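You operate a simulated robot arm through the tools that you are given. There is no shell and no other tool.

You are at the controls of a simulated robot arm. One attempt, no reset.

## Task
Top up the heater fuses. At the end: the shaker jar stands where the red port cap stood; there are three heater fuses on the top of the steel sheet, made up from those on the top of the mould bench; the green water probe stands where the shaker jar stood; the blue cleaning pad stands on top of the silver plain base plate; the red port cap stands where the blue cleaning pad stood; whatever was shut is shut again. Leave all else as you found it, and nothing knocked over. Set down upright: heater fuse.

It is judged by the outcome, as a careful person would: the job done as asked, and still so three seconds after it is handed in. It fails if anything else is knocked over, pushed out of place, dropped, spilled or broken. Lids that push on must go on centred and level and be pressed home; caps that screw on are set level and turned clockwise until they are tight. Flat cloth is picked up by pressing the open fingertips on it (5 to 10 N) and closing them slowly along it; thin cloth reads only 2 to 8 mm in the jaws.

## Robot
A 6-joint arm with a two-finger gripper, fixed in place. Base frame: the origin is at the foot of the arm, x ahead of it, y to its left, z up; the work surface is at about z = 860. Units: mm, rad, N and s.
With the tool pointing down near the work surface it reaches from about 140 to 680 mm from the base axis. Its first joint turns from -1.152 to 1.152 rad. Payload 2.45 kg.
The TCP is the grasp point between the finger pads, 30 mm short of the fingertips. In the tool frame z runs along the fingers and y along their closing line. Largest opening 106 mm; the body of the gripper starts 79 mm behind the TCP.
Orientation is that of the tool frame in the base frame, as a unit quaternion [w, x, y, z]. With the fingers straight down and closing along the base's y, the tool's x points along the base's -x, its y along +y and its z along -z.

## Interface
- The arm moves only by the tool drive_tool. Its argument "moves" is a list of rows, each a list of 7 numbers: the turn, a rotation vector about the tool's x, y, z in rad, then the shift along the tool's x, y, z in mm, then the gripper command, from -1 (shut) to 1 (fully open), values between in proportion. In form: [[rx, ry, rz, x, y, z, jaw], ...]. A call has 1 to 20 rows; each row is the pose to reach, as a shift and turn from the pose commanded when the call began, along the tool's axes at that moment. Rows are played at 5 a second. More than 50 mm and 0.15 rad between two rows, or a gripper value outside its range, and nothing of the call is played. A pose out of reach is approached as far as the arm can. The call stops where the force on the tool passes 40 N (or 10 N more than at its start, if that is more) or the arm is blocked; 0.2 s more then pass. The fingers move at their own pace (about 153 mm/s each) and stop on an object; they squeeze with about 22 N. The grip force told is the motor's: it shows also when the fingers shut on nothing. Time passes only in rows, and 0.2 s behind the last, so rows that repeat a pose let the fingers close. The reply holds the time, the measured pose of the TCP, the force on the tool along the base axes, the opening and the grip force, in the units named above and with some noise, with the torque about the TCP (base axes, N m) and any sound that the robot's microphone picked up.
- Cameras (640 x 400 px; columns grow to the right, rows downward): "scene" is fixed at [36.6, 405.4, 1413.8]; the picture's right is [-0.90, -0.43, 0.00], its down [-0.21, 0.45, -0.87] and it looks along [0.37, -0.79, -0.49] (base axes); focal length 370 px, centre (320, 200). "wrist" rides on the gripper at [76, -2, -106] in the tool frame; the picture's right is [0.02, 1.00, 0.00], its down [-0.78, 0.02, -0.62] and it looks along [-0.62, 0.01, 0.78] (tool axes); focal length 247 px, centre (320, 200). There is no depth. A picture from a camera that has moved, and an enlarged one, comes with that camera's place and axes in the base frame and with its lens. The place of the scene camera against the robot may be out by one fixed shift of up to 12 mm in any direction.
- capture(camera): a new picture of that camera. No time passes.
- inspect(camera, box): a new picture of the part [left, top, right, bottom] of that camera's present view, enlarged. No time passes.
- job_done(): hands the job in; it is judged then, once.

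Nothing tells you positions but the pictures and the camera data. Unless the task says otherwise, let go and move clear before handing in.

The tools are called after ">>>" as name(argument=value, ...) on one line, values as JSON. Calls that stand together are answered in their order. drive_tool: Moves the arm, as the interface text tells. Its arguments: {"type":"object","properties":{"moves":{"type":"array","items":{"type":"array","items":{"type":"number"}}}},"required":["moves"]} The other tools are called the same way: capture (camera) takes a picture; inspect (camera, box) takes an enlarged picture of a part of a camera's view; job_done () hands the job in.

At the start:

```text
time: 0.0
tcp_pos: [318.3, -148.8, 1138.1]
ee_rot: [0.001, 0.0, 1.0, 0.0]
ft_force: [-0.4, -0.7, 0.0]
moment: [-0.02, 0.0, 0.0]
gripper_width: 106.1
grip_force: 0.0
```

scene: 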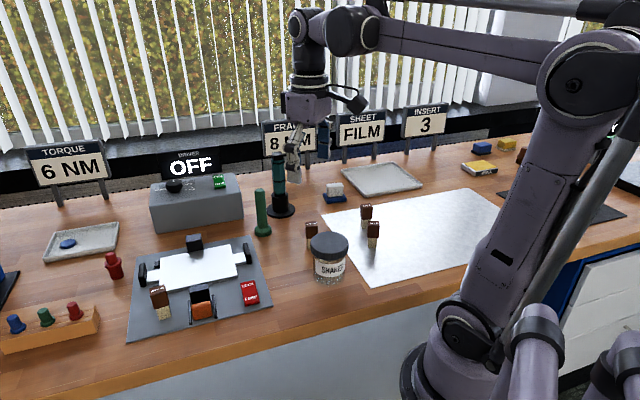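
wrist: 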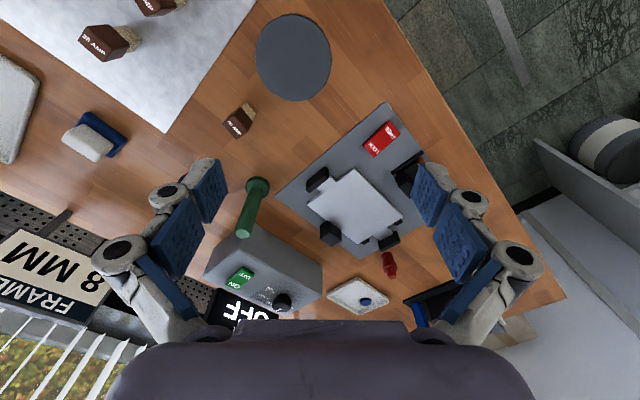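

I see a bench with a fixture (mould bench?), a steel sheet with brown fuses, a shaker jar, a green probe, a red cap and trays. I'll take enlarged pictures first to identify everything.

>>> inspect(camera="scene", box=[0, 200, 280, 375])

>>> inspect(camera="scene", box=[230, 140, 430, 290])

>>> inspect(camera="scene", box=[440, 120, 640, 245])

>>> inspect(camera="wrist", box=[0, 0, 340, 210])

>>> inspect(camera="wrist", box=[230, 80, 550, 330])

```text
2.29 times, centred on (140, 288) of scene
camera zoom: at [36.6, 405.4, 1413.8], right [-0.9, -0.43, 0.0], down [-0.21, 0.45, -0.87], along [0.37, -0.79, -0.49], focal length 847 px, centre (731, 0)
```

zoom: 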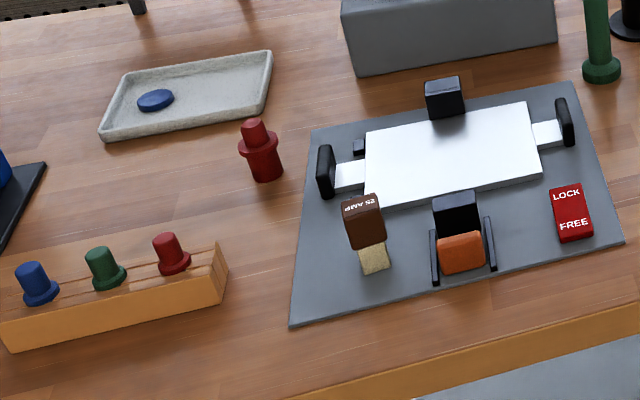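

```text
2.67 times, centred on (330, 215) of scene
camera zoom: at [36.6, 405.4, 1413.8], right [-0.9, -0.43, 0.0], down [-0.21, 0.45, -0.87], along [0.37, -0.79, -0.49], focal length 988 px, centre (293, 160)
```

zoom: 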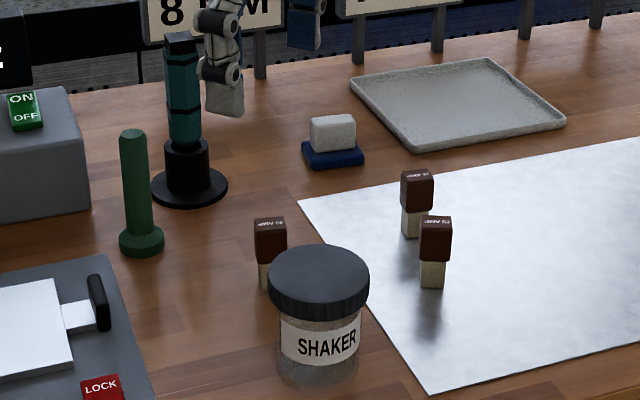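

```text
3.20 times, centred on (540, 182) of scene
camera zoom: at [36.6, 405.4, 1413.8], right [-0.9, -0.43, 0.0], down [-0.21, 0.45, -0.87], along [0.37, -0.79, -0.49], focal length 1186 px, centre (-384, 256)
```

zoom: 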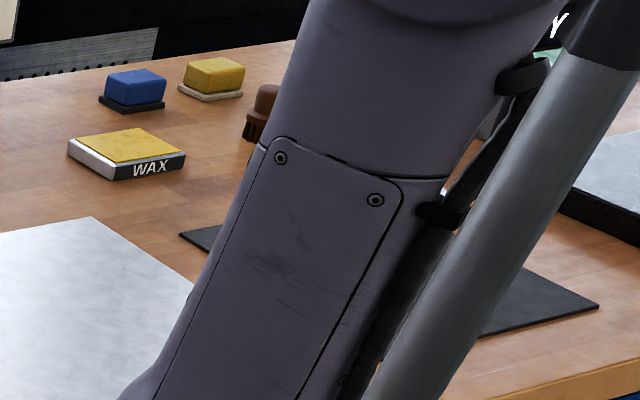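

```text
1.88 times, centred on (170, 105) of wrist
camera zoom: at [241.7, -150.9, 1243.4], right [-0.02, 1.0, 0.0], down [0.78, 0.02, 0.62], along [0.62, 0.01, -0.78], focal length 465 px, centre (602, 379)
```

zoom: 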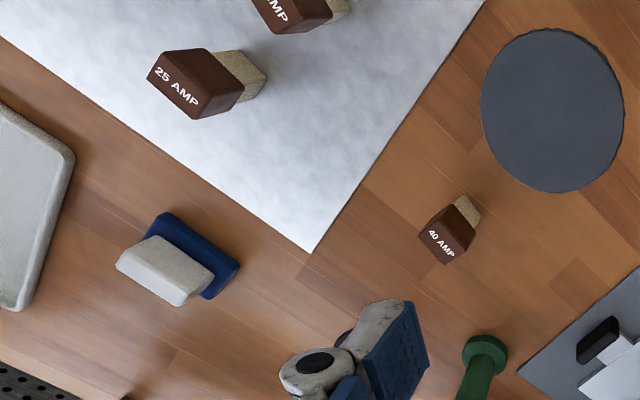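

```text
1.60 times, centred on (390, 205) of wrist
camera zoom: at [241.7, -150.9, 1243.4], right [-0.02, 1.0, 0.0], down [0.78, 0.02, 0.62], along [0.62, 0.01, -0.78], focal length 395 px, centre (208, 192)
```

zoom: 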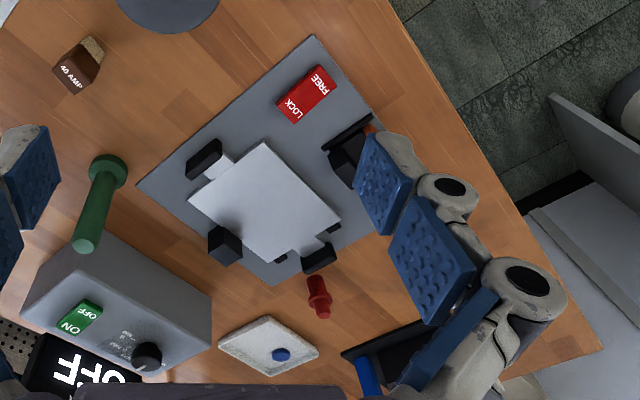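

The bench spreads along y from the arm; several things sit near the edge of reach. I'll turn the wrist camera to look around before committing to anything.

>>> drive_tool(moves=[[0, 0, 0.14, 0, 0, 0, 1], [0, 0, 0.28, 0, 0, 0, 1], [0, 0, 0.42, 0, 0, 0, 1], [0, 0, 0.56, 0, 0, 0, 1], [0, 0, 0.7, 0, 0, 0, 1], [0, 0, 0.84, 0, 0, 0, 1], [0, 0, 0.98, 0, 0, 0, 1], [0, 0, 1.1, 0, 0, 0, 1]])

>>> capture(camera="wrist")

>>> capture(camera="scene")

```text
time: 1.8
tcp_pos: [318.0, -150.1, 1137.9]
ee_rot: [0.0, 0.525, 0.851, 0.0]
ft_force: [0.1, 0.1, -0.9]
moment: [-0.04, 0.04, -0.01]
gripper_width: 106.0
grip_force: 0.1
```

```text
taken
camera wrist: at [282.0, -81.8, 1243.2], right [0.88, 0.47, 0.0], down [0.37, -0.69, 0.62], along [0.29, -0.55, -0.78], focal length 247 px, centre (320, 200)
```

wrist: 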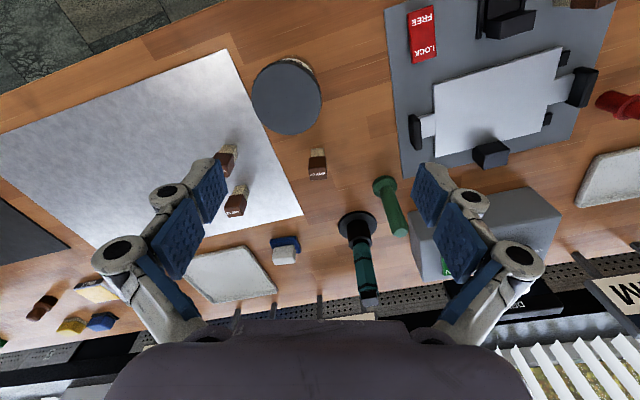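

```text
taken
```

scene: 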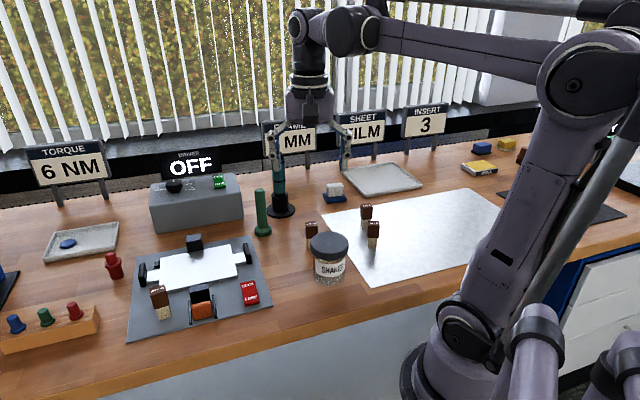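

The view over the steel sheet is good. I'll zoom in on details and then look further to both sides.

>>> inspect(camera="wrist", box=[200, 40, 480, 215])

>>> inspect(camera="wrist", box=[0, 180, 320, 380])

>>> inspect(camera="wrist", box=[380, 0, 640, 162])

>>> inspect(camera="scene", box=[480, 230, 640, 400])

>>> inspect(camera="scene", box=[0, 130, 160, 230])

```text
2.29 times, centred on (340, 128) of wrist
camera zoom: at [282.0, -81.8, 1243.2], right [0.88, 0.47, 0.0], down [0.37, -0.69, 0.62], along [0.29, -0.55, -0.78], focal length 564 px, centre (274, 366)
```

zoom: 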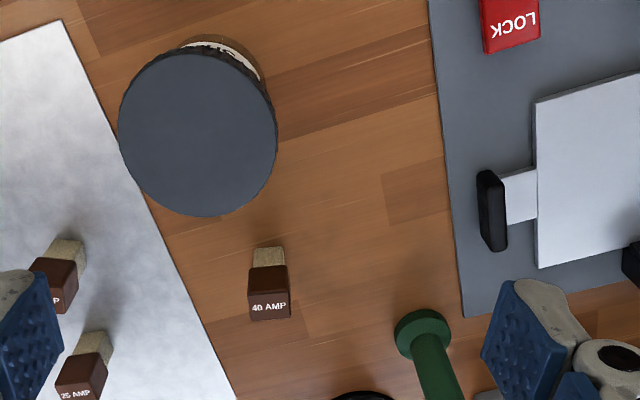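

```text
2.00 times, centred on (160, 280) of wrist
camera zoom: at [282.0, -81.8, 1243.2], right [0.88, 0.47, 0.0], down [0.37, -0.69, 0.62], along [0.29, -0.55, -0.78], focal length 494 px, centre (640, 40)
```

zoom: 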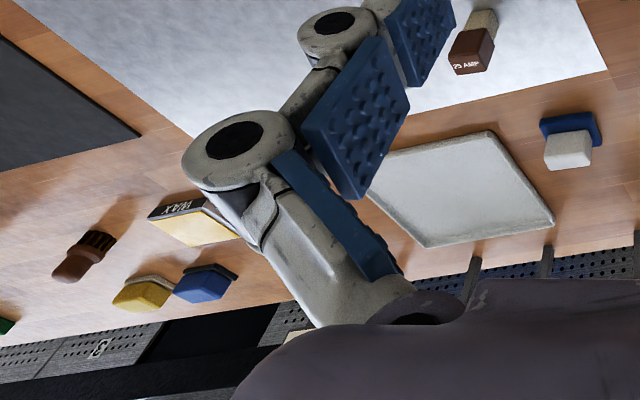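

```text
2.46 times, centred on (510, 81) of wrist
camera zoom: at [282.0, -81.8, 1243.2], right [0.88, 0.47, 0.0], down [0.37, -0.69, 0.62], along [0.29, -0.55, -0.78], focal length 608 px, centre (-148, 493)
```

zoom: 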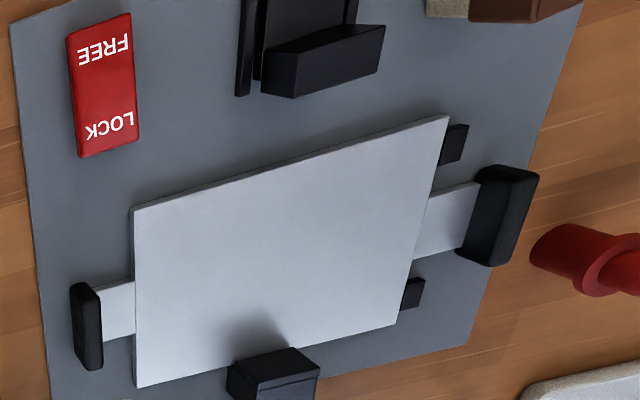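

```text
2.35 times, centred on (560, 315) of scene
camera zoom: at [36.6, 405.4, 1413.8], right [-0.9, -0.43, 0.0], down [-0.21, 0.45, -0.87], along [0.37, -0.79, -0.49], focal length 872 px, centre (-245, -71)
```

zoom: 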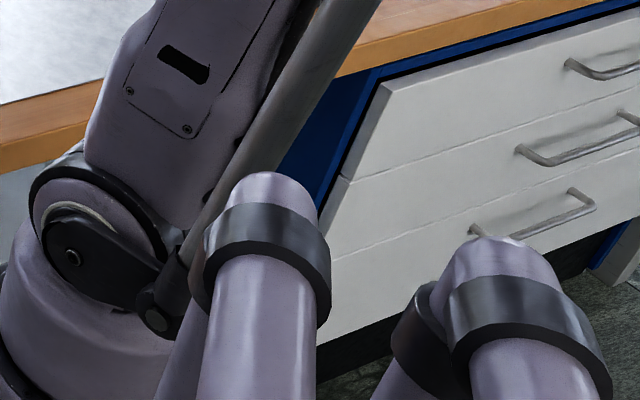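

```text
4.00 times, centred on (80, 180) of scene
camera zoom: at [36.6, 405.4, 1413.8], right [-0.9, -0.43, 0.0], down [-0.21, 0.45, -0.87], along [0.37, -0.79, -0.49], focal length 1482 px, centre (1280, 280)
```

zoom: 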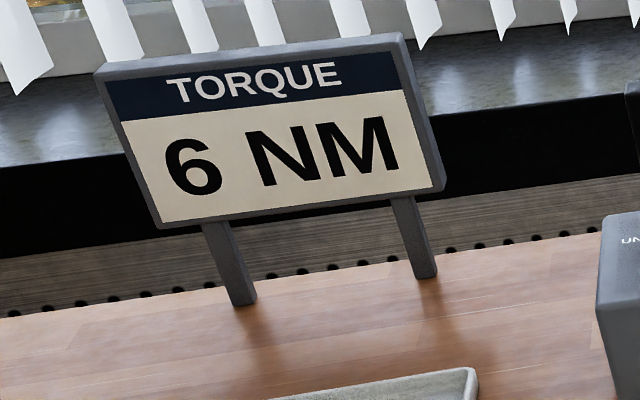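

The silver plate sits in a clamp fixture; the source and type of fuse (25 or 40 AMP) needs a close look. I'll move over towards the sheet and look closer.

>>> drive_tool(moves=[[0, 0, 0, 0, -40, 20, 1], [0, 0, 0, 0, -80, 50, 1], [0, 0, 0, 0, -110, 80, 1], [0, 0, 0, 0, -130, 100, 1], [0, 0, 0, 0, -130, 100, 1]])

>>> capture(camera="wrist")

>>> inspect(camera="wrist", box=[220, 50, 480, 260])

```text
time: 3.0
tcp_pos: [202.3, -207.0, 1037.6]
ee_rot: [0.001, 0.522, 0.853, 0.001]
ft_force: [-0.8, 0.3, -0.1]
moment: [0.02, -0.01, 0.03]
gripper_width: 106.1
grip_force: 0.1
```

```text
taken
camera wrist: at [165.5, -141.1, 1143.0], right [0.88, 0.47, 0.0], down [0.37, -0.69, 0.62], along [0.3, -0.55, -0.78], focal length 247 px, centre (320, 200)
```

wrist: 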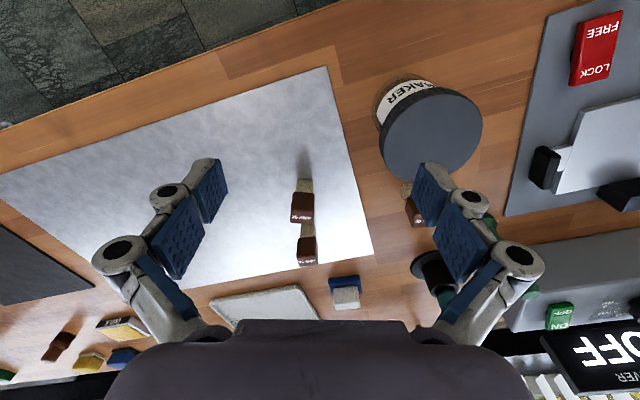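

```text
1.90 times, centred on (350, 155) of wrist
camera zoom: at [165.5, -141.1, 1143.0], right [0.88, 0.47, 0.0], down [0.37, -0.69, 0.62], along [0.3, -0.55, -0.78], focal length 470 px, centre (263, 286)
```

zoom: 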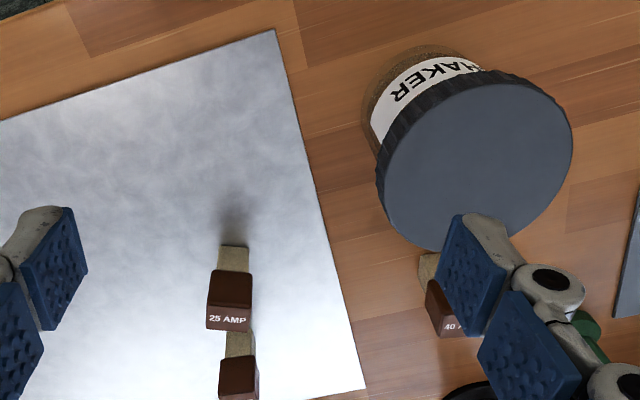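

>>> inspect(camera="wrist", box=[270, 170, 370, 310])

>>> inspect(camera="wrist", box=[0, 230, 160, 390])

>>> inspect(camera="scene", box=[290, 165, 400, 255])

>>> inspect(camera="scene", box=[120, 225, 280, 345])

```text
2.86 times, centred on (320, 240) of wrist
camera zoom: at [165.5, -141.1, 1143.0], right [0.88, 0.47, 0.0], down [0.37, -0.69, 0.62], along [0.3, -0.55, -0.78], focal length 706 px, centre (320, 86)
```

zoom: 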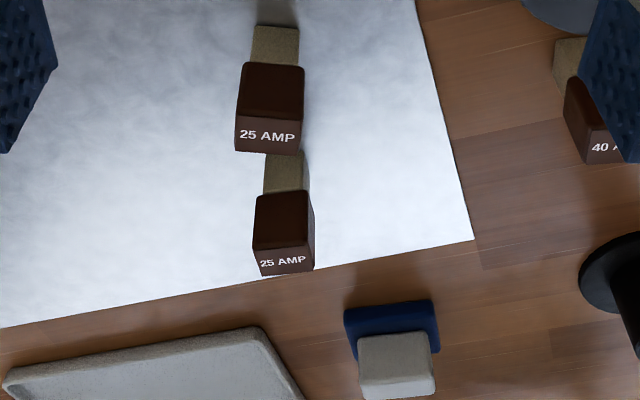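

```text
2.50 times, centred on (80, 310) of wrist
camera zoom: at [165.5, -141.1, 1143.0], right [0.88, 0.47, 0.0], down [0.37, -0.69, 0.62], along [0.3, -0.55, -0.78], focal length 617 px, centre (920, -75)
```

zoom: 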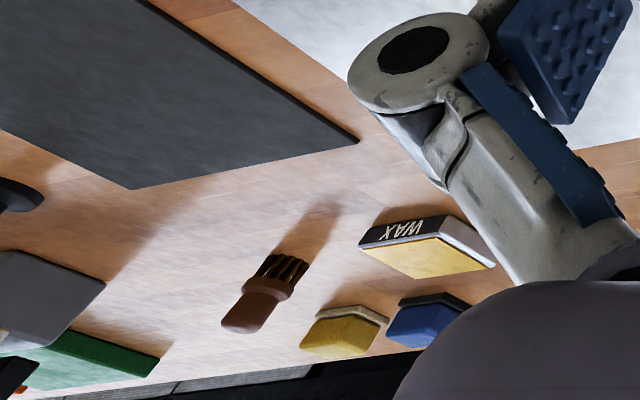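

```text
4.44 times, centred on (345, 210) of scene
camera zoom: at [36.6, 405.4, 1413.8], right [-0.9, -0.43, 0.0], down [-0.21, 0.45, -0.87], along [0.37, -0.79, -0.49], focal length 1647 px, centre (209, 156)
```

zoom: 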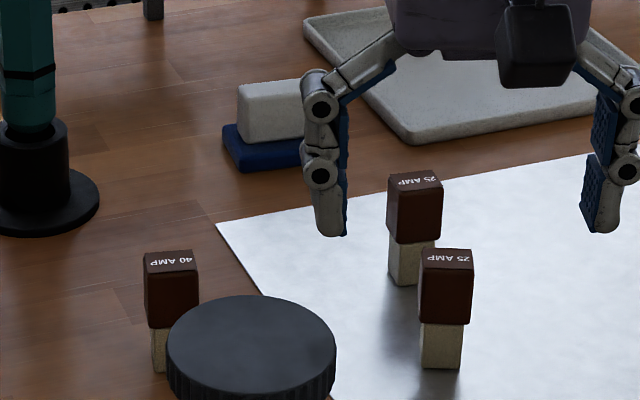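

```text
3.33 times, centred on (200, 285) of scene
camera zoom: at [36.6, 405.4, 1413.8], right [-0.9, -0.43, 0.0], down [-0.21, 0.45, -0.87], along [0.37, -0.79, -0.49], focal length 1235 px, centre (720, -83)
```

zoom: 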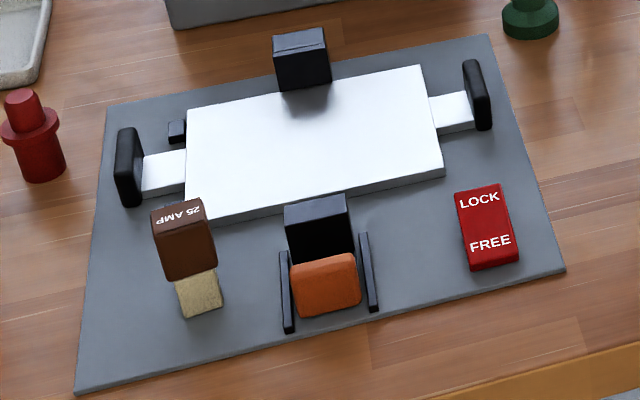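

All fuses on the sheet read 25 AMP, as does the one on the grey clamp bench (which I take as the mould bench); the one on the bare wood is 40 AMP, so not a match. Next I look at the clamp bench and the red cap, which lies near the far limit of reach at about (715, 25).

>>> drive_tool(moves=[[0, 0, -0.11, 4.9, 36, -5, 1], [0, 0, -0.22, 9.8, 72, -10, 1], [0, 0, -0.33, 14.7, 108, -15, 1], [0, 0, -0.44, 19.6, 144, -20, 1], [0, 0, -0.55, 24.5, 180, -25, 1], [0, 0, -0.66, 29.4, 216, -30, 1], [0, 0, -0.77, 34.3, 252, -30, 1], [0, 0, -0.88, 39.2, 288, -30, 1], [0, 0, -0.99, 44, 324, -30, 1], [0, 0, -1.1, 49, 359, -30, 1], [0, 0, -1.1, 49, 359, -30, 1]])

>>> capture(camera="wrist")

>>> inspect(camera="wrist", box=[180, 60, 460, 235])

>>> capture(camera="scene")

```text
time: 5.4
tcp_pos: [500.4, -1.3, 1068.1]
ee_rot: [0.001, -0.002, 1.0, 0.0]
ft_force: [0.2, 0.5, -0.5]
moment: [-0.01, 0.01, -0.02]
gripper_width: 106.0
grip_force: 0.2
```

```text
taken
camera wrist: at [424.2, -3.6, 1174.4], right [-0.02, 1.0, 0.0], down [0.78, 0.02, 0.62], along [0.62, 0.01, -0.78], focal length 247 px, centre (320, 200)
```

wrist: 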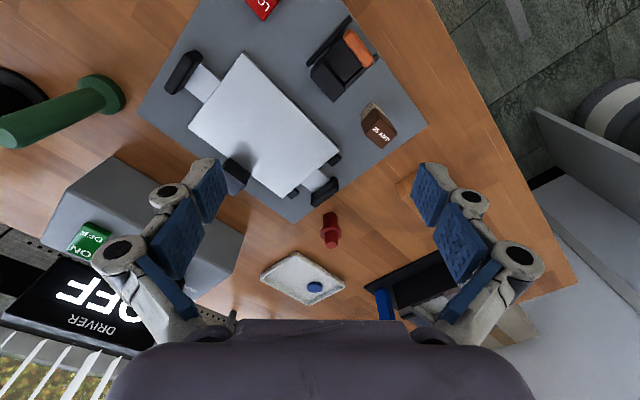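

```text
2.29 times, centred on (320, 148) of wrist
camera zoom: at [424.2, -3.6, 1174.4], right [-0.02, 1.0, 0.0], down [0.78, 0.02, 0.62], along [0.62, 0.01, -0.78], focal length 564 px, centre (320, 320)
```

zoom: 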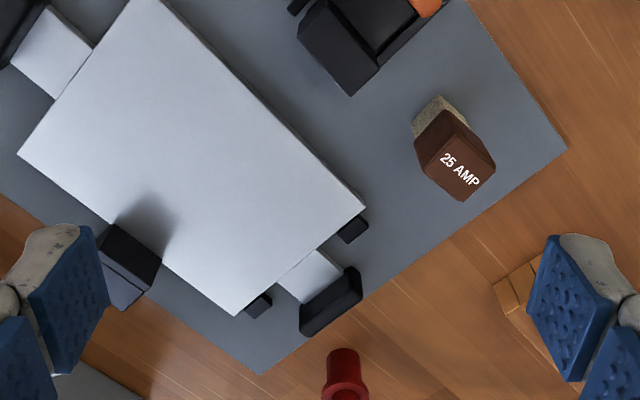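

```text
taken
```

scene: 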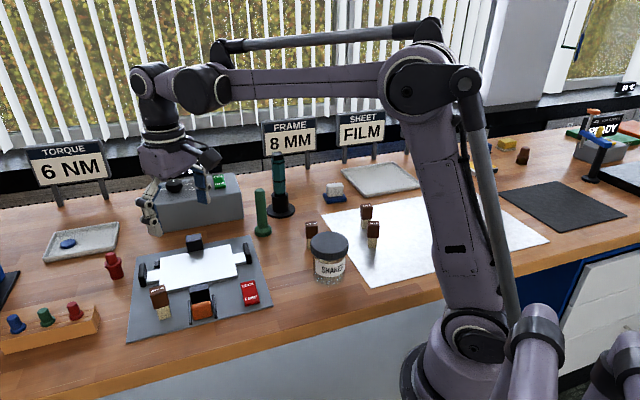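

>>> inspect(camera="wrist", box=[250, 180, 410, 310])

>>> inspect(camera="wrist", box=[130, 0, 450, 200])

>>> inspect(camera="scene", box=[490, 80, 640, 200])

>>> inspect(camera="scene", box=[80, 230, 160, 300])

```text
3.08 times, centred on (330, 245) of wrist
camera zoom: at [424.2, -3.6, 1174.4], right [-0.02, 1.0, 0.0], down [0.78, 0.02, 0.62], along [0.62, 0.01, -0.78], focal length 760 px, centre (289, 62)
```

zoom: 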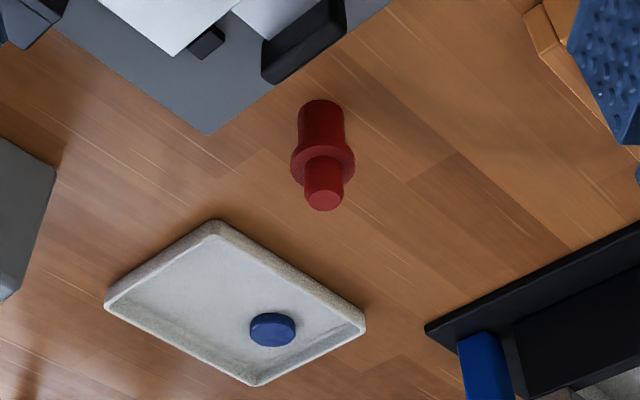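

```text
2.00 times, centred on (290, 100) of wrist
camera zoom: at [424.2, -3.6, 1174.4], right [-0.02, 1.0, 0.0], down [0.78, 0.02, 0.62], along [0.62, 0.01, -0.78], focal length 494 px, centre (380, 400)
```

zoom: 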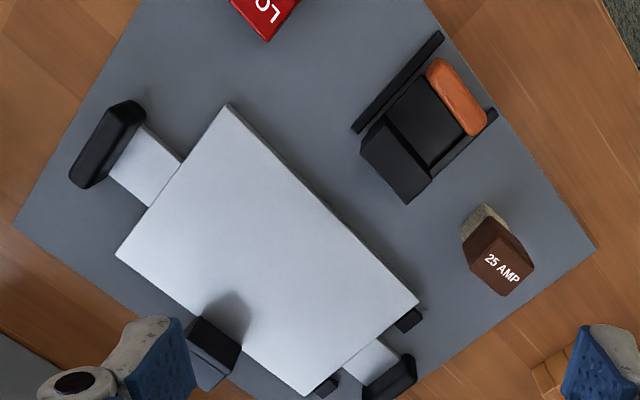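

```text
3.33 times, centred on (565, 140) of scene
camera zoom: at [36.6, 405.4, 1413.8], right [-0.9, -0.43, 0.0], down [-0.21, 0.45, -0.87], along [0.37, -0.79, -0.49], focal length 1235 px, centre (-497, 400)
```

zoom: 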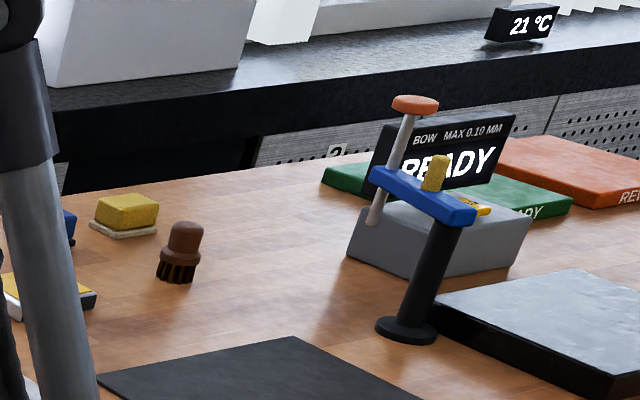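

```text
5.71 times, centred on (120, 265) of scene
camera zoom: at [36.6, 405.4, 1413.8], right [-0.9, -0.43, 0.0], down [-0.21, 0.45, -0.87], along [0.37, -0.79, -0.49], focal length 2117 px, centre (1463, -171)
```

zoom: 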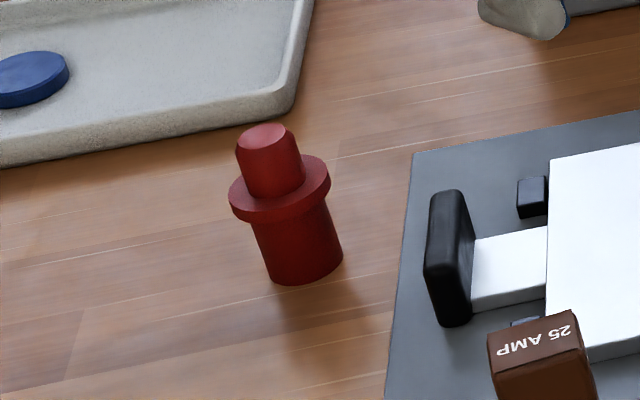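

The red cap stands at about (710, 19), about 63 tall. I'll test how far the arm can reach towards it with the tool pointing down, well above everything.

>>> drive_tool(moves=[[0, 0, 0, -40, 4, 10, 1], [0, 0, 0, -80, 8, 20, 1], [0, 0, 0, -120, 12, 30, 1], [0, 0, 0, -160, 16, 40, 1], [0, 0, 0, -210, 20, 50, 1], [0, 0, 0, -210, 20, 80, 1], [0, 0, 0, -210, 20, 80, 1]])

>>> capture(camera="scene")

>>> capture(camera="wrist")

```text
refused: row 5 steps farther than a row can; nothing moved
```

```text
taken
```

scene: 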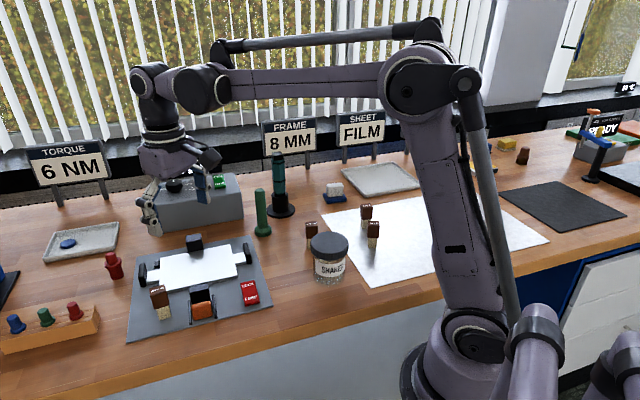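

```text
taken
camera wrist: at [424.2, -3.6, 1174.4], right [-0.02, 1.0, 0.0], down [0.78, 0.02, 0.62], along [0.62, 0.01, -0.78], focal length 247 px, centre (320, 200)
```

wrist: 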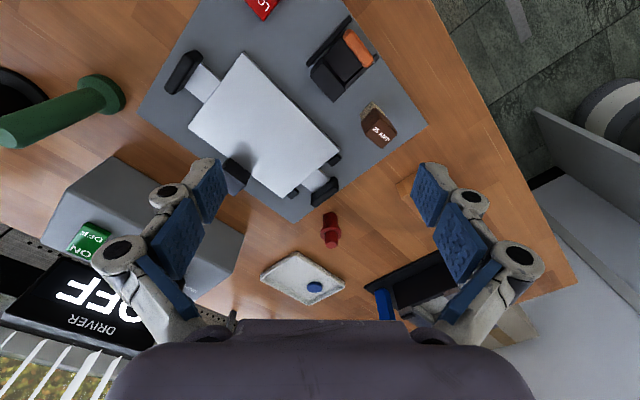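

One row was too long a step and was refused; nothing moved. I repeat it with smaller steps.

>>> drive_tool(moves=[[0, 0, 0, -40, 4, 10, 1], [0, 0, 0, -80, 8, 20, 1], [0, 0, 0, -120, 12, 30, 1], [0, 0, 0, -160, 16, 40, 1], [0, 0, 0, -200, 20, 50, 1], [0, 0, 0, -210, 20, 80, 1], [0, 0, 0, -210, 20, 80, 1]])

>>> capture(camera="scene")

>>> capture(camera="wrist")

```text
time: 7.0
tcp_pos: [678.0, 17.2, 978.6]
ee_rot: [0.001, 0.0, 1.0, 0.0]
ft_force: [0.2, 0.0, -0.3]
moment: [-0.02, 0.02, 0.0]
gripper_width: 105.6
grip_force: 0.0
out of reach, approached as far as the arm can: row 5, 6, 7
```

```text
taken
```

scene: 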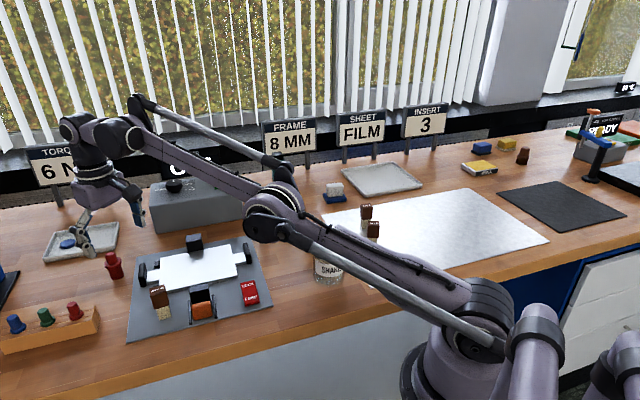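

```text
taken
camera wrist: at [600.4, 16.1, 1083.3], right [-0.02, 1.0, 0.0], down [0.78, 0.02, 0.62], along [0.62, 0.01, -0.78], focal length 247 px, centre (320, 200)
```

wrist: 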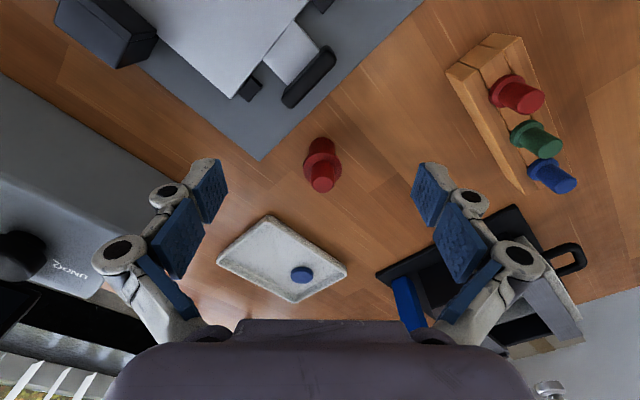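

The arm stops at about 678 with the tool vertical, so the cap needs a tilted tool. First comes the pad: I rise, retract and look at it from close by.

>>> drive_tool(moves=[[0, 0, 0, 20, 0, -40, 1], [0, 0, 0.05, 40, -10, -80, 1], [0, 0, 0.15, 70, -35, -110, 1], [0, 0, 0.25, 102, -68, -120, 1], [0, 0, 0.35, 134, -100, -120, 1], [0, 0, 0.45, 166, -132, -120, 1], [0, 0, 0.55, 198, -164, -120, 1], [0, 0, 0.65, 230, -196, -120, 1], [0, 0, 0.75, 262, -228, -120, 1], [0, 0, 0.85, 294, -260, -120, 1], [0, 0, 0.9, 326, -292, -120, 1], [0, 0, 0.9, 350, -317, -120, 1], [0, 0, 0.9, 350, -317, -120, 1]])

>>> capture(camera="wrist")

>>> inspect(camera="wrist", box=[250, 120, 410, 240])

```text
time: 9.8
tcp_pos: [324.3, -297.6, 1098.7]
ee_rot: [0.0, 0.434, 0.901, 0.0]
ft_force: [0.3, -0.1, 0.7]
moment: [0.0, -0.01, -0.01]
gripper_width: 105.9
grip_force: 0.1
```

```text
taken
camera wrist: at [275.8, -239.7, 1203.8], right [0.77, 0.64, 0.0], down [0.5, -0.6, 0.62], along [0.4, -0.48, -0.78], focal length 247 px, centre (320, 200)
```

wrist: 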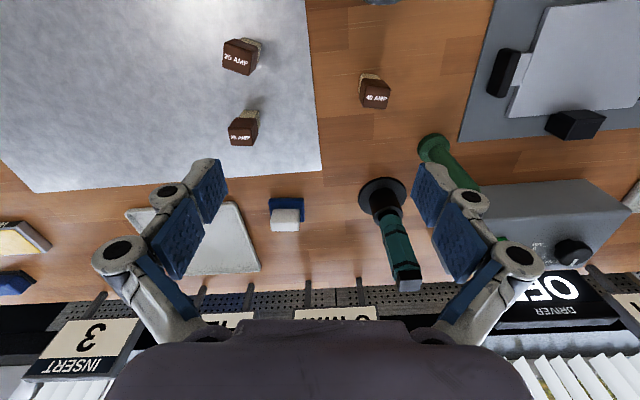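

```text
3.33 times, centred on (330, 180) of wrist
camera zoom: at [275.8, -239.7, 1203.8], right [0.77, 0.64, 0.0], down [0.5, -0.6, 0.62], along [0.4, -0.48, -0.78], focal length 823 px, centre (287, 267)
```

zoom: 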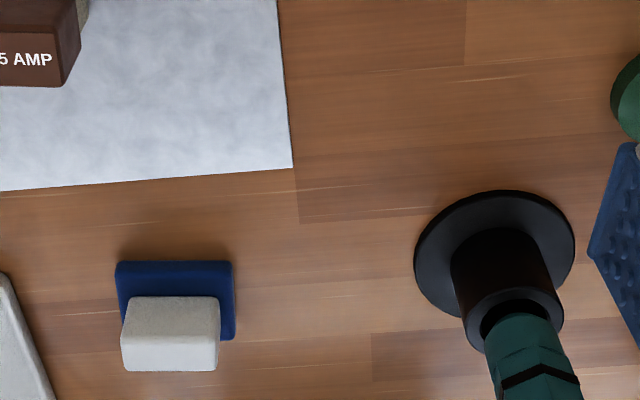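

>>> inspect(camera="wrist", box=[260, 180, 316, 240])

>>> inspect(camera="scene", box=[315, 172, 360, 212])

>>> inspect(camera="wrist", box=[200, 20, 400, 160])

```text
6.67 times, centred on (288, 210) of wrist
camera zoom: at [275.8, -239.7, 1203.8], right [0.77, 0.64, 0.0], down [0.5, -0.6, 0.62], along [0.4, -0.48, -0.78], focal length 1646 px, centre (533, 133)
```

zoom: 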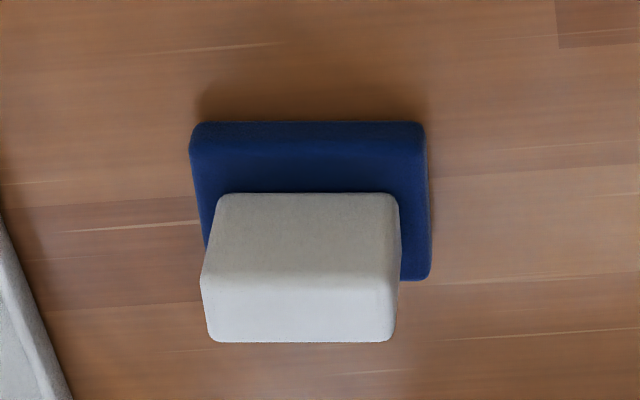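

```text
10.00 times, centred on (338, 192) of scene
camera zoom: at [36.6, 405.4, 1413.8], right [-0.9, -0.43, 0.0], down [-0.21, 0.45, -0.87], along [0.37, -0.79, -0.49], focal length 3705 px, centre (145, 280)
```

zoom: 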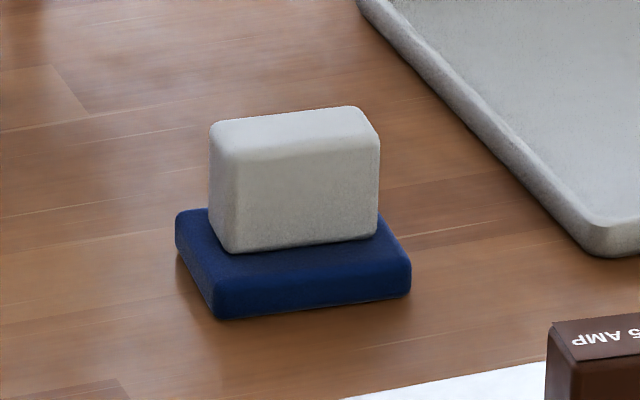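

```text
2.86 times, centred on (300, 90) of wrist
camera zoom: at [275.8, -239.7, 1203.8], right [0.77, 0.64, 0.0], down [0.5, -0.6, 0.62], along [0.4, -0.48, -0.78], focal length 706 px, centre (377, 514)
```

zoom: 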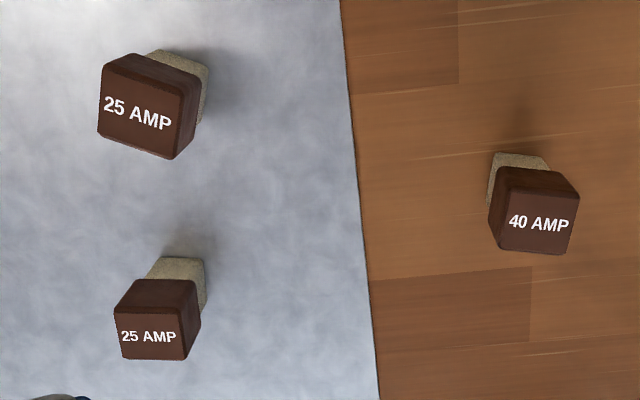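

The blue pad (blue slab, light handle) is at about (417, -505), its handle 50 × 24 mm with the top near z = 901. I'll go above it and check alignment.

>>> drive_tool(moves=[[0, 0, 0, -40, -10, 10, 1], [0, 0, 0, -80, -20, 20, 1], [0, 0, 0, -120, -32, 35, 1], [0, 0, 0, -160, -44, 55, 1], [0, 0, 0, -195, -52, 75, 1], [0, 0, 0, -221, -56, 100, 1], [0, 0, 0, -221, -56, 120, 1], [0, 0, 0, -221, -56, 120, 1]])

>>> capture(camera="wrist")

>>> inspect(camera="scene", box=[280, 120, 400, 220])

```text
time: 11.6
tcp_pos: [419.7, -508.3, 978.0]
ee_rot: [0.001, 0.434, 0.901, 0.001]
ft_force: [0.1, -0.6, -0.2]
moment: [-0.01, -0.01, 0.02]
gripper_width: 106.1
grip_force: 0.1
```

```text
taken
camera wrist: at [369.9, -449.4, 1084.0], right [0.77, 0.64, 0.0], down [0.5, -0.6, 0.62], along [0.4, -0.48, -0.78], focal length 247 px, centre (320, 200)
```

wrist: 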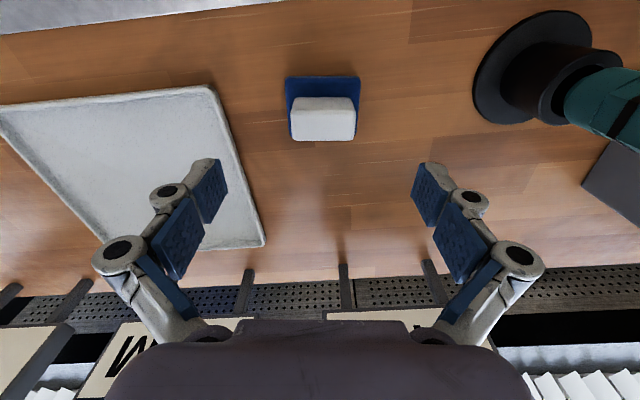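

```text
4.00 times, centred on (340, 170) of scene
camera zoom: at [36.6, 405.4, 1413.8], right [-0.9, -0.43, 0.0], down [-0.21, 0.45, -0.87], along [0.37, -0.79, -0.49], focal length 1482 px, centre (240, 320)
```

zoom: 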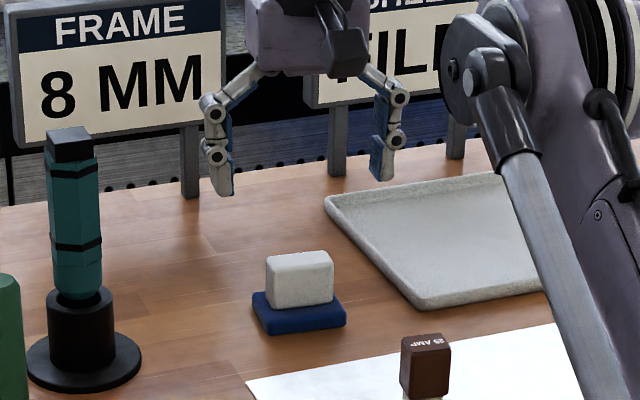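

The gripper is over the pad within a few mm; lateral centring is good. I'll shift 4 mm back, lower so the tips stay just above the slab, and close on the handle.

>>> drive_tool(moves=[[0, 0, 0, 4, 1, 30, 1], [0, 0, 0, 4, 1, 55, 1], [0, 0, 0, 4, 1, 71, 1], [0, 0, 0, 4, 1, 71, 1], [0, 0, 0, 4, 1, 71, 0.3], [0, 0, 0, 4, 1, 71, -0.2], [0, 0, 0, 4, 1, 71, -1], [0, 0, 0, 4, 1, 71, -1], [0, 0, 0, 4, 1, 71, -1]])

>>> capture(camera="wrist")

>>> inspect(camera="scene", box=[280, 120, 400, 220])

```text
time: 13.6
tcp_pos: [417.3, -504.7, 908.2]
ee_rot: [0.0, 0.434, 0.901, 0.001]
ft_force: [-0.4, -0.4, 2.5]
moment: [0.02, -0.08, 0.08]
gripper_width: 47.4
grip_force: 21.5
```

```text
taken
camera wrist: at [369.0, -444.8, 1013.6], right [0.77, 0.64, 0.0], down [0.5, -0.6, 0.62], along [0.4, -0.48, -0.78], focal length 247 px, centre (320, 200)
```

wrist: 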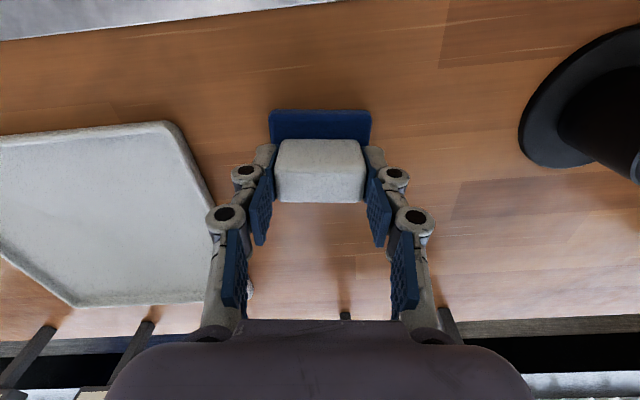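

```text
4.00 times, centred on (340, 170) of scene
camera zoom: at [36.5, 405.4, 1413.7], right [-0.9, -0.43, 0.0], down [-0.21, 0.45, -0.87], along [0.37, -0.79, -0.49], focal length 1482 px, centre (240, 320)
```

zoom: 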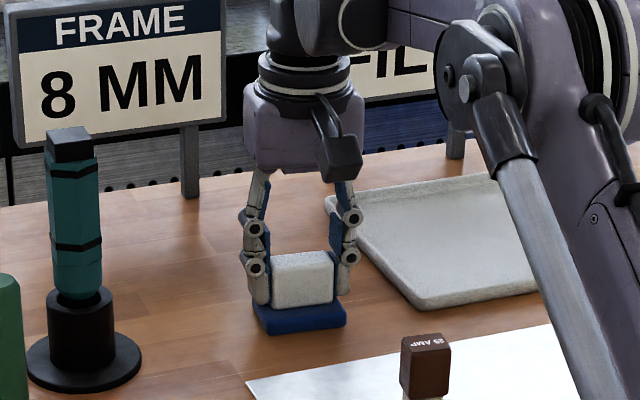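

The handle is held (47 mm, 21 N). I'll lift, retract, and carry the pad high over to the silver plate at about (560, -70).

>>> drive_tool(moves=[[0, 0, 0, 0, 0, -45, -1], [0, 0, 0, 20, 0, -85, -1], [0, 0, 0, 50, 1, -115, -1], [0, 0, 0, 85, 2, -140, -1], [0, 0, 0, 118, 3, -170, -1], [0, 0, 0, 144, 4, -192, -1], [0, 0, 0, 163, 44, -192, -1], [0, 0, 0, 182, 85, -192, -1], [0, 0, 0, 200, 125, -192, -1], [0, 0, 0, 219, 166, -192, -1], [0, 0, 0, 238, 207, -192, -1], [0, 0, 0, 257, 247, -192, -1], [0, 0, 0, 255, 292, -192, -1], [0, 0, 0, 253, 338, -192, -1], [0, 0, 0, 251, 383, -192, -1], [0, 0, 0, 251, 383, -192, -1]])

>>> capture(camera="wrist")

>>> capture(camera="scene")

```text
time: 17.0
tcp_pos: [561.8, -68.5, 1099.1]
ee_rot: [0.001, 0.434, 0.901, 0.0]
ft_force: [-0.3, -0.4, -0.4]
moment: [0.0, 0.01, 0.01]
gripper_width: 47.3
grip_force: 21.9
```

```text
taken
camera wrist: at [512.4, -9.7, 1204.7], right [0.77, 0.64, 0.0], down [0.5, -0.6, 0.62], along [0.4, -0.48, -0.78], focal length 247 px, centre (320, 200)
```

wrist: 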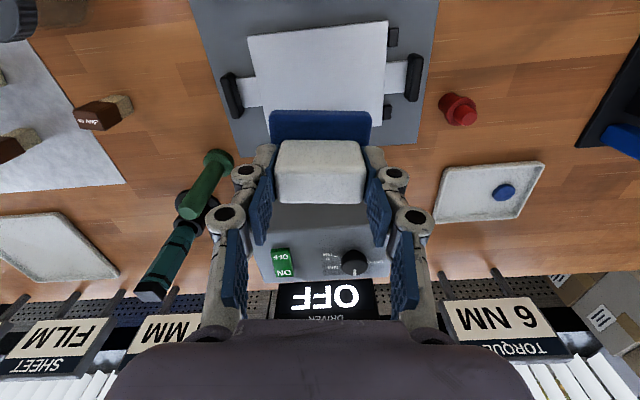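

```text
taken
```

scene: 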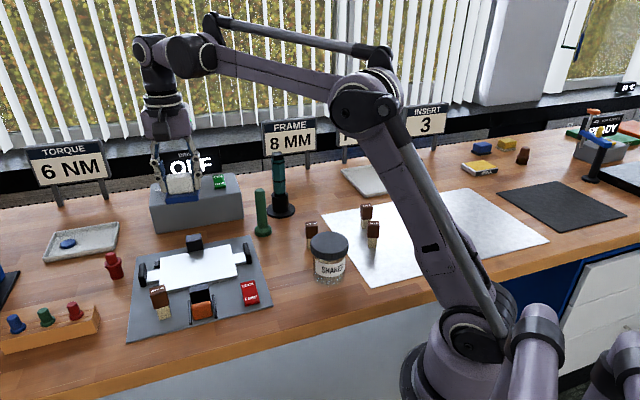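

The pad is above the plate's middle. I'll lower to just above and check before the last millimetres.

>>> drive_tool(moves=[[0, 0, 0, 0, 0, 45, -1], [0, 0, 0, 0, 0, 90, -1], [0, 0, 0, 0, 0, 125, -1], [0, 0, 0, 0, 0, 150, -1], [0, 0, 0, 0, 0, 154, -1]])

>>> capture(camera="wrist")

>>> inspect(camera="scene", box=[120, 190, 280, 320])

```text
time: 18.2
tcp_pos: [561.5, -67.6, 945.2]
ee_rot: [0.0, 0.434, 0.901, 0.001]
ft_force: [0.0, -0.1, -0.9]
moment: [0.0, -0.03, 0.02]
gripper_width: 47.2
grip_force: 22.5
```

```text
taken
camera wrist: at [512.1, -9.7, 1050.4], right [0.77, 0.64, 0.0], down [0.5, -0.6, 0.62], along [0.4, -0.48, -0.78], focal length 247 px, centre (320, 200)
```

wrist: 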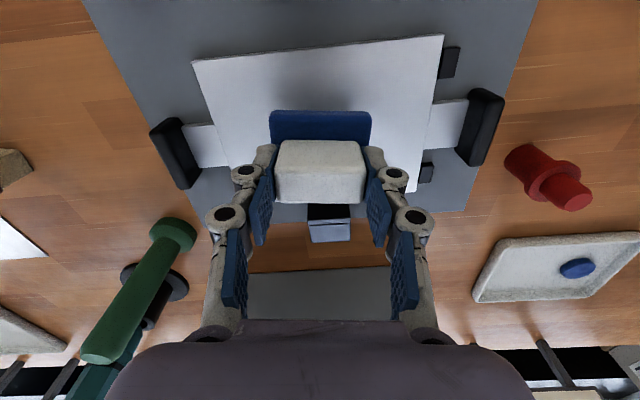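

```text
3.08 times, centred on (200, 255) of scene
camera zoom: at [36.6, 405.4, 1413.8], right [-0.9, -0.43, 0.0], down [-0.21, 0.45, -0.87], along [0.37, -0.79, -0.49], focal length 1140 px, centre (689, 31)
```

zoom: 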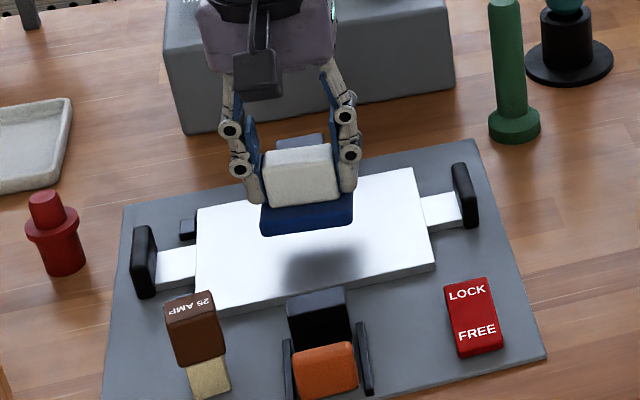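

The pad is well centred over the plate. I lower in small steps until contact.

>>> drive_tool(moves=[[0, 0, 0, 0, 0, 10, -1], [0, 0, 0, 0, 0, 17, -1], [0, 0, 0, 0, 0, 17, -1]])

>>> inspect(camera="scene", box=[160, 200, 250, 280])

```text
time: 19.0
tcp_pos: [562.0, -67.9, 928.8]
ee_rot: [0.0, 0.434, 0.901, 0.001]
ft_force: [0.4, -0.8, -1.2]
moment: [-0.04, -0.03, 0.0]
gripper_width: 46.9
grip_force: 21.7
```

```text
5.00 times, centred on (205, 240) of scene
camera zoom: at [36.6, 405.4, 1413.8], right [-0.9, -0.43, 0.0], down [-0.21, 0.45, -0.87], along [0.37, -0.79, -0.49], focal length 1852 px, centre (895, 0)
```

zoom: 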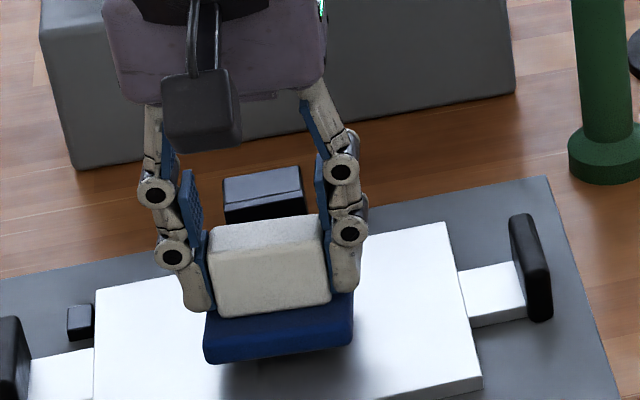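

>>> drive_tool(moves=[[0, 0, 0, 0, 0, 3, -1], [0, 0, 0, 0, 0, 3, -1]])

>>> drive_tool(moves=[[0, 0, 0, 0, 0, 2, -1], [0, 0, 0, 0, 0, 2, -1]])

>>> drive_tool(moves=[[0, 0, 0, 0, 0, 2, -1], [0, 0, 0, 0, 0, 2, -1]])

>>> inspect(camera="scene", box=[160, 200, 250, 280])

```text
time: 19.6
tcp_pos: [561.2, -68.2, 925.0]
ee_rot: [0.001, 0.434, 0.901, 0.0]
ft_force: [0.1, -0.4, -0.1]
moment: [0.0, 0.01, -0.01]
gripper_width: 47.1
grip_force: 22.2
```

```text
time: 20.2
tcp_pos: [562.0, -67.5, 923.3]
ee_rot: [0.0, 0.434, 0.901, 0.001]
ft_force: [0.0, 0.0, 0.7]
moment: [0.02, 0.01, -0.02]
gripper_width: 47.0
grip_force: 22.6
```

```text
time: 20.8
tcp_pos: [561.8, -67.6, 922.2]
ee_rot: [0.001, 0.434, 0.901, 0.001]
ft_force: [0.3, -0.4, -1.2]
moment: [-0.03, 0.0, -0.02]
gripper_width: 47.0
grip_force: 22.3
```

```text
5.00 times, centred on (205, 240) of scene
camera zoom: at [36.6, 405.4, 1413.8], right [-0.9, -0.43, 0.0], down [-0.21, 0.45, -0.87], along [0.37, -0.79, -0.49], focal length 1852 px, centre (895, 0)
```

zoom: 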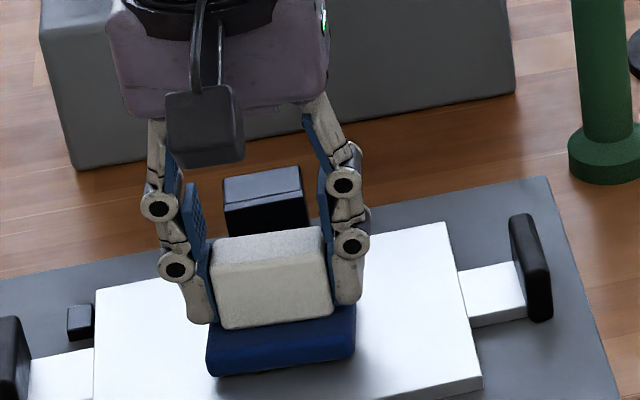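

>>> drive_tool(moves=[[0, 0, 0, 0, 0, 2, -1], [0, 0, 0, 0, 0, 2, -1]])

>>> drive_tool(moves=[[0, 0, 0, 0, 0, 1.5, -1], [0, 0, 0, 0, 0, 1.5, -1]])

>>> inspect(camera="scene", box=[160, 200, 250, 280])

```text
time: 21.4
tcp_pos: [561.1, -66.9, 919.9]
ee_rot: [0.0, 0.434, 0.901, 0.001]
ft_force: [0.0, -0.1, 2.0]
moment: [-0.01, -0.03, 0.03]
gripper_width: 47.1
grip_force: 21.4
```

```text
time: 22.0
tcp_pos: [560.5, -67.9, 919.8]
ee_rot: [0.0, 0.435, 0.9, 0.001]
ft_force: [0.7, 0.0, 22.7]
moment: [0.0, -0.03, 0.01]
gripper_width: 47.3
grip_force: 22.1
```

```text
5.00 times, centred on (205, 240) of scene
camera zoom: at [36.2, 405.4, 1413.8], right [-0.9, -0.43, 0.0], down [-0.21, 0.45, -0.87], along [0.37, -0.79, -0.49], focal length 1852 px, centre (895, 0)
```

zoom: 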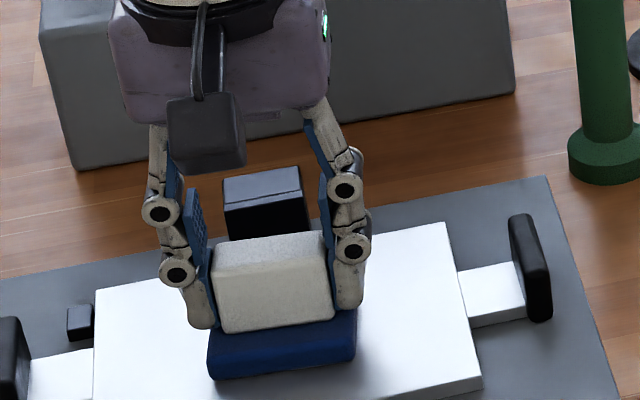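

Contact at z ≈ 919.8 with 22 N, so the pad rests on the plate. I relax 1 mm, open and rise straight up.

>>> drive_tool(moves=[[0, 0, 0, 0, 0, -1.2, -1], [0, 0, 0, 0, 0, -1.2, -0.05], [0, 0, 0, 0, 0, -1.2, 0.2], [0, 0, 0, 0, 0, -1.2, 0.5], [0, 0, 0, 0, 0, -20, 0.5], [0, 0, 0, 0, 0, -60, 0.5], [0, 0, 0, 0, 0, -100, 0.5], [0, 0, 0, 0, 0, -130, 1]])

>>> capture(camera="wrist")

>>> inspect(camera="scene", box=[90, 200, 280, 340])

```text
time: 23.8
tcp_pos: [560.6, -69.5, 1049.2]
ee_rot: [0.0, 0.435, 0.901, 0.001]
ft_force: [-0.8, -0.3, -0.8]
moment: [0.03, 0.03, -0.02]
gripper_width: 105.8
grip_force: 0.1
```

```text
taken
camera wrist: at [511.6, -10.5, 1154.8], right [0.77, 0.64, 0.0], down [0.5, -0.6, 0.62], along [0.4, -0.48, -0.78], focal length 247 px, centre (320, 200)
```

wrist: 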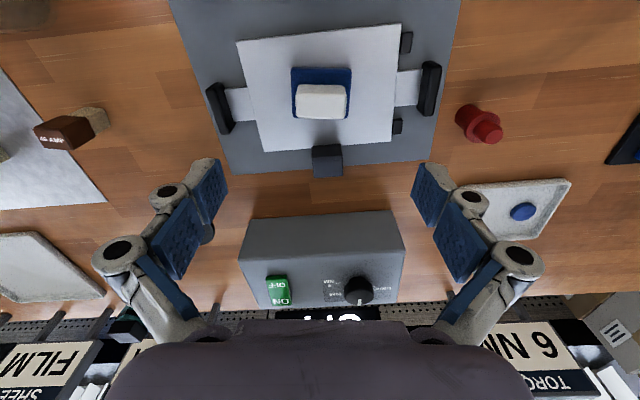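

```text
2.86 times, centred on (185, 270) of scene
camera zoom: at [36.6, 405.4, 1413.8], right [-0.9, -0.43, 0.0], down [-0.21, 0.45, -0.87], along [0.37, -0.79, -0.49], focal length 1058 px, centre (706, 0)
```

zoom: 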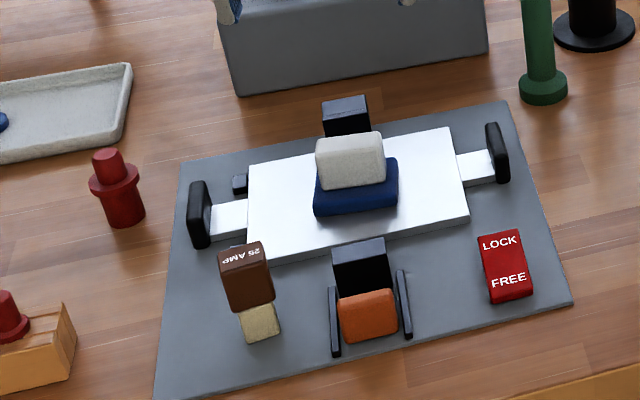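

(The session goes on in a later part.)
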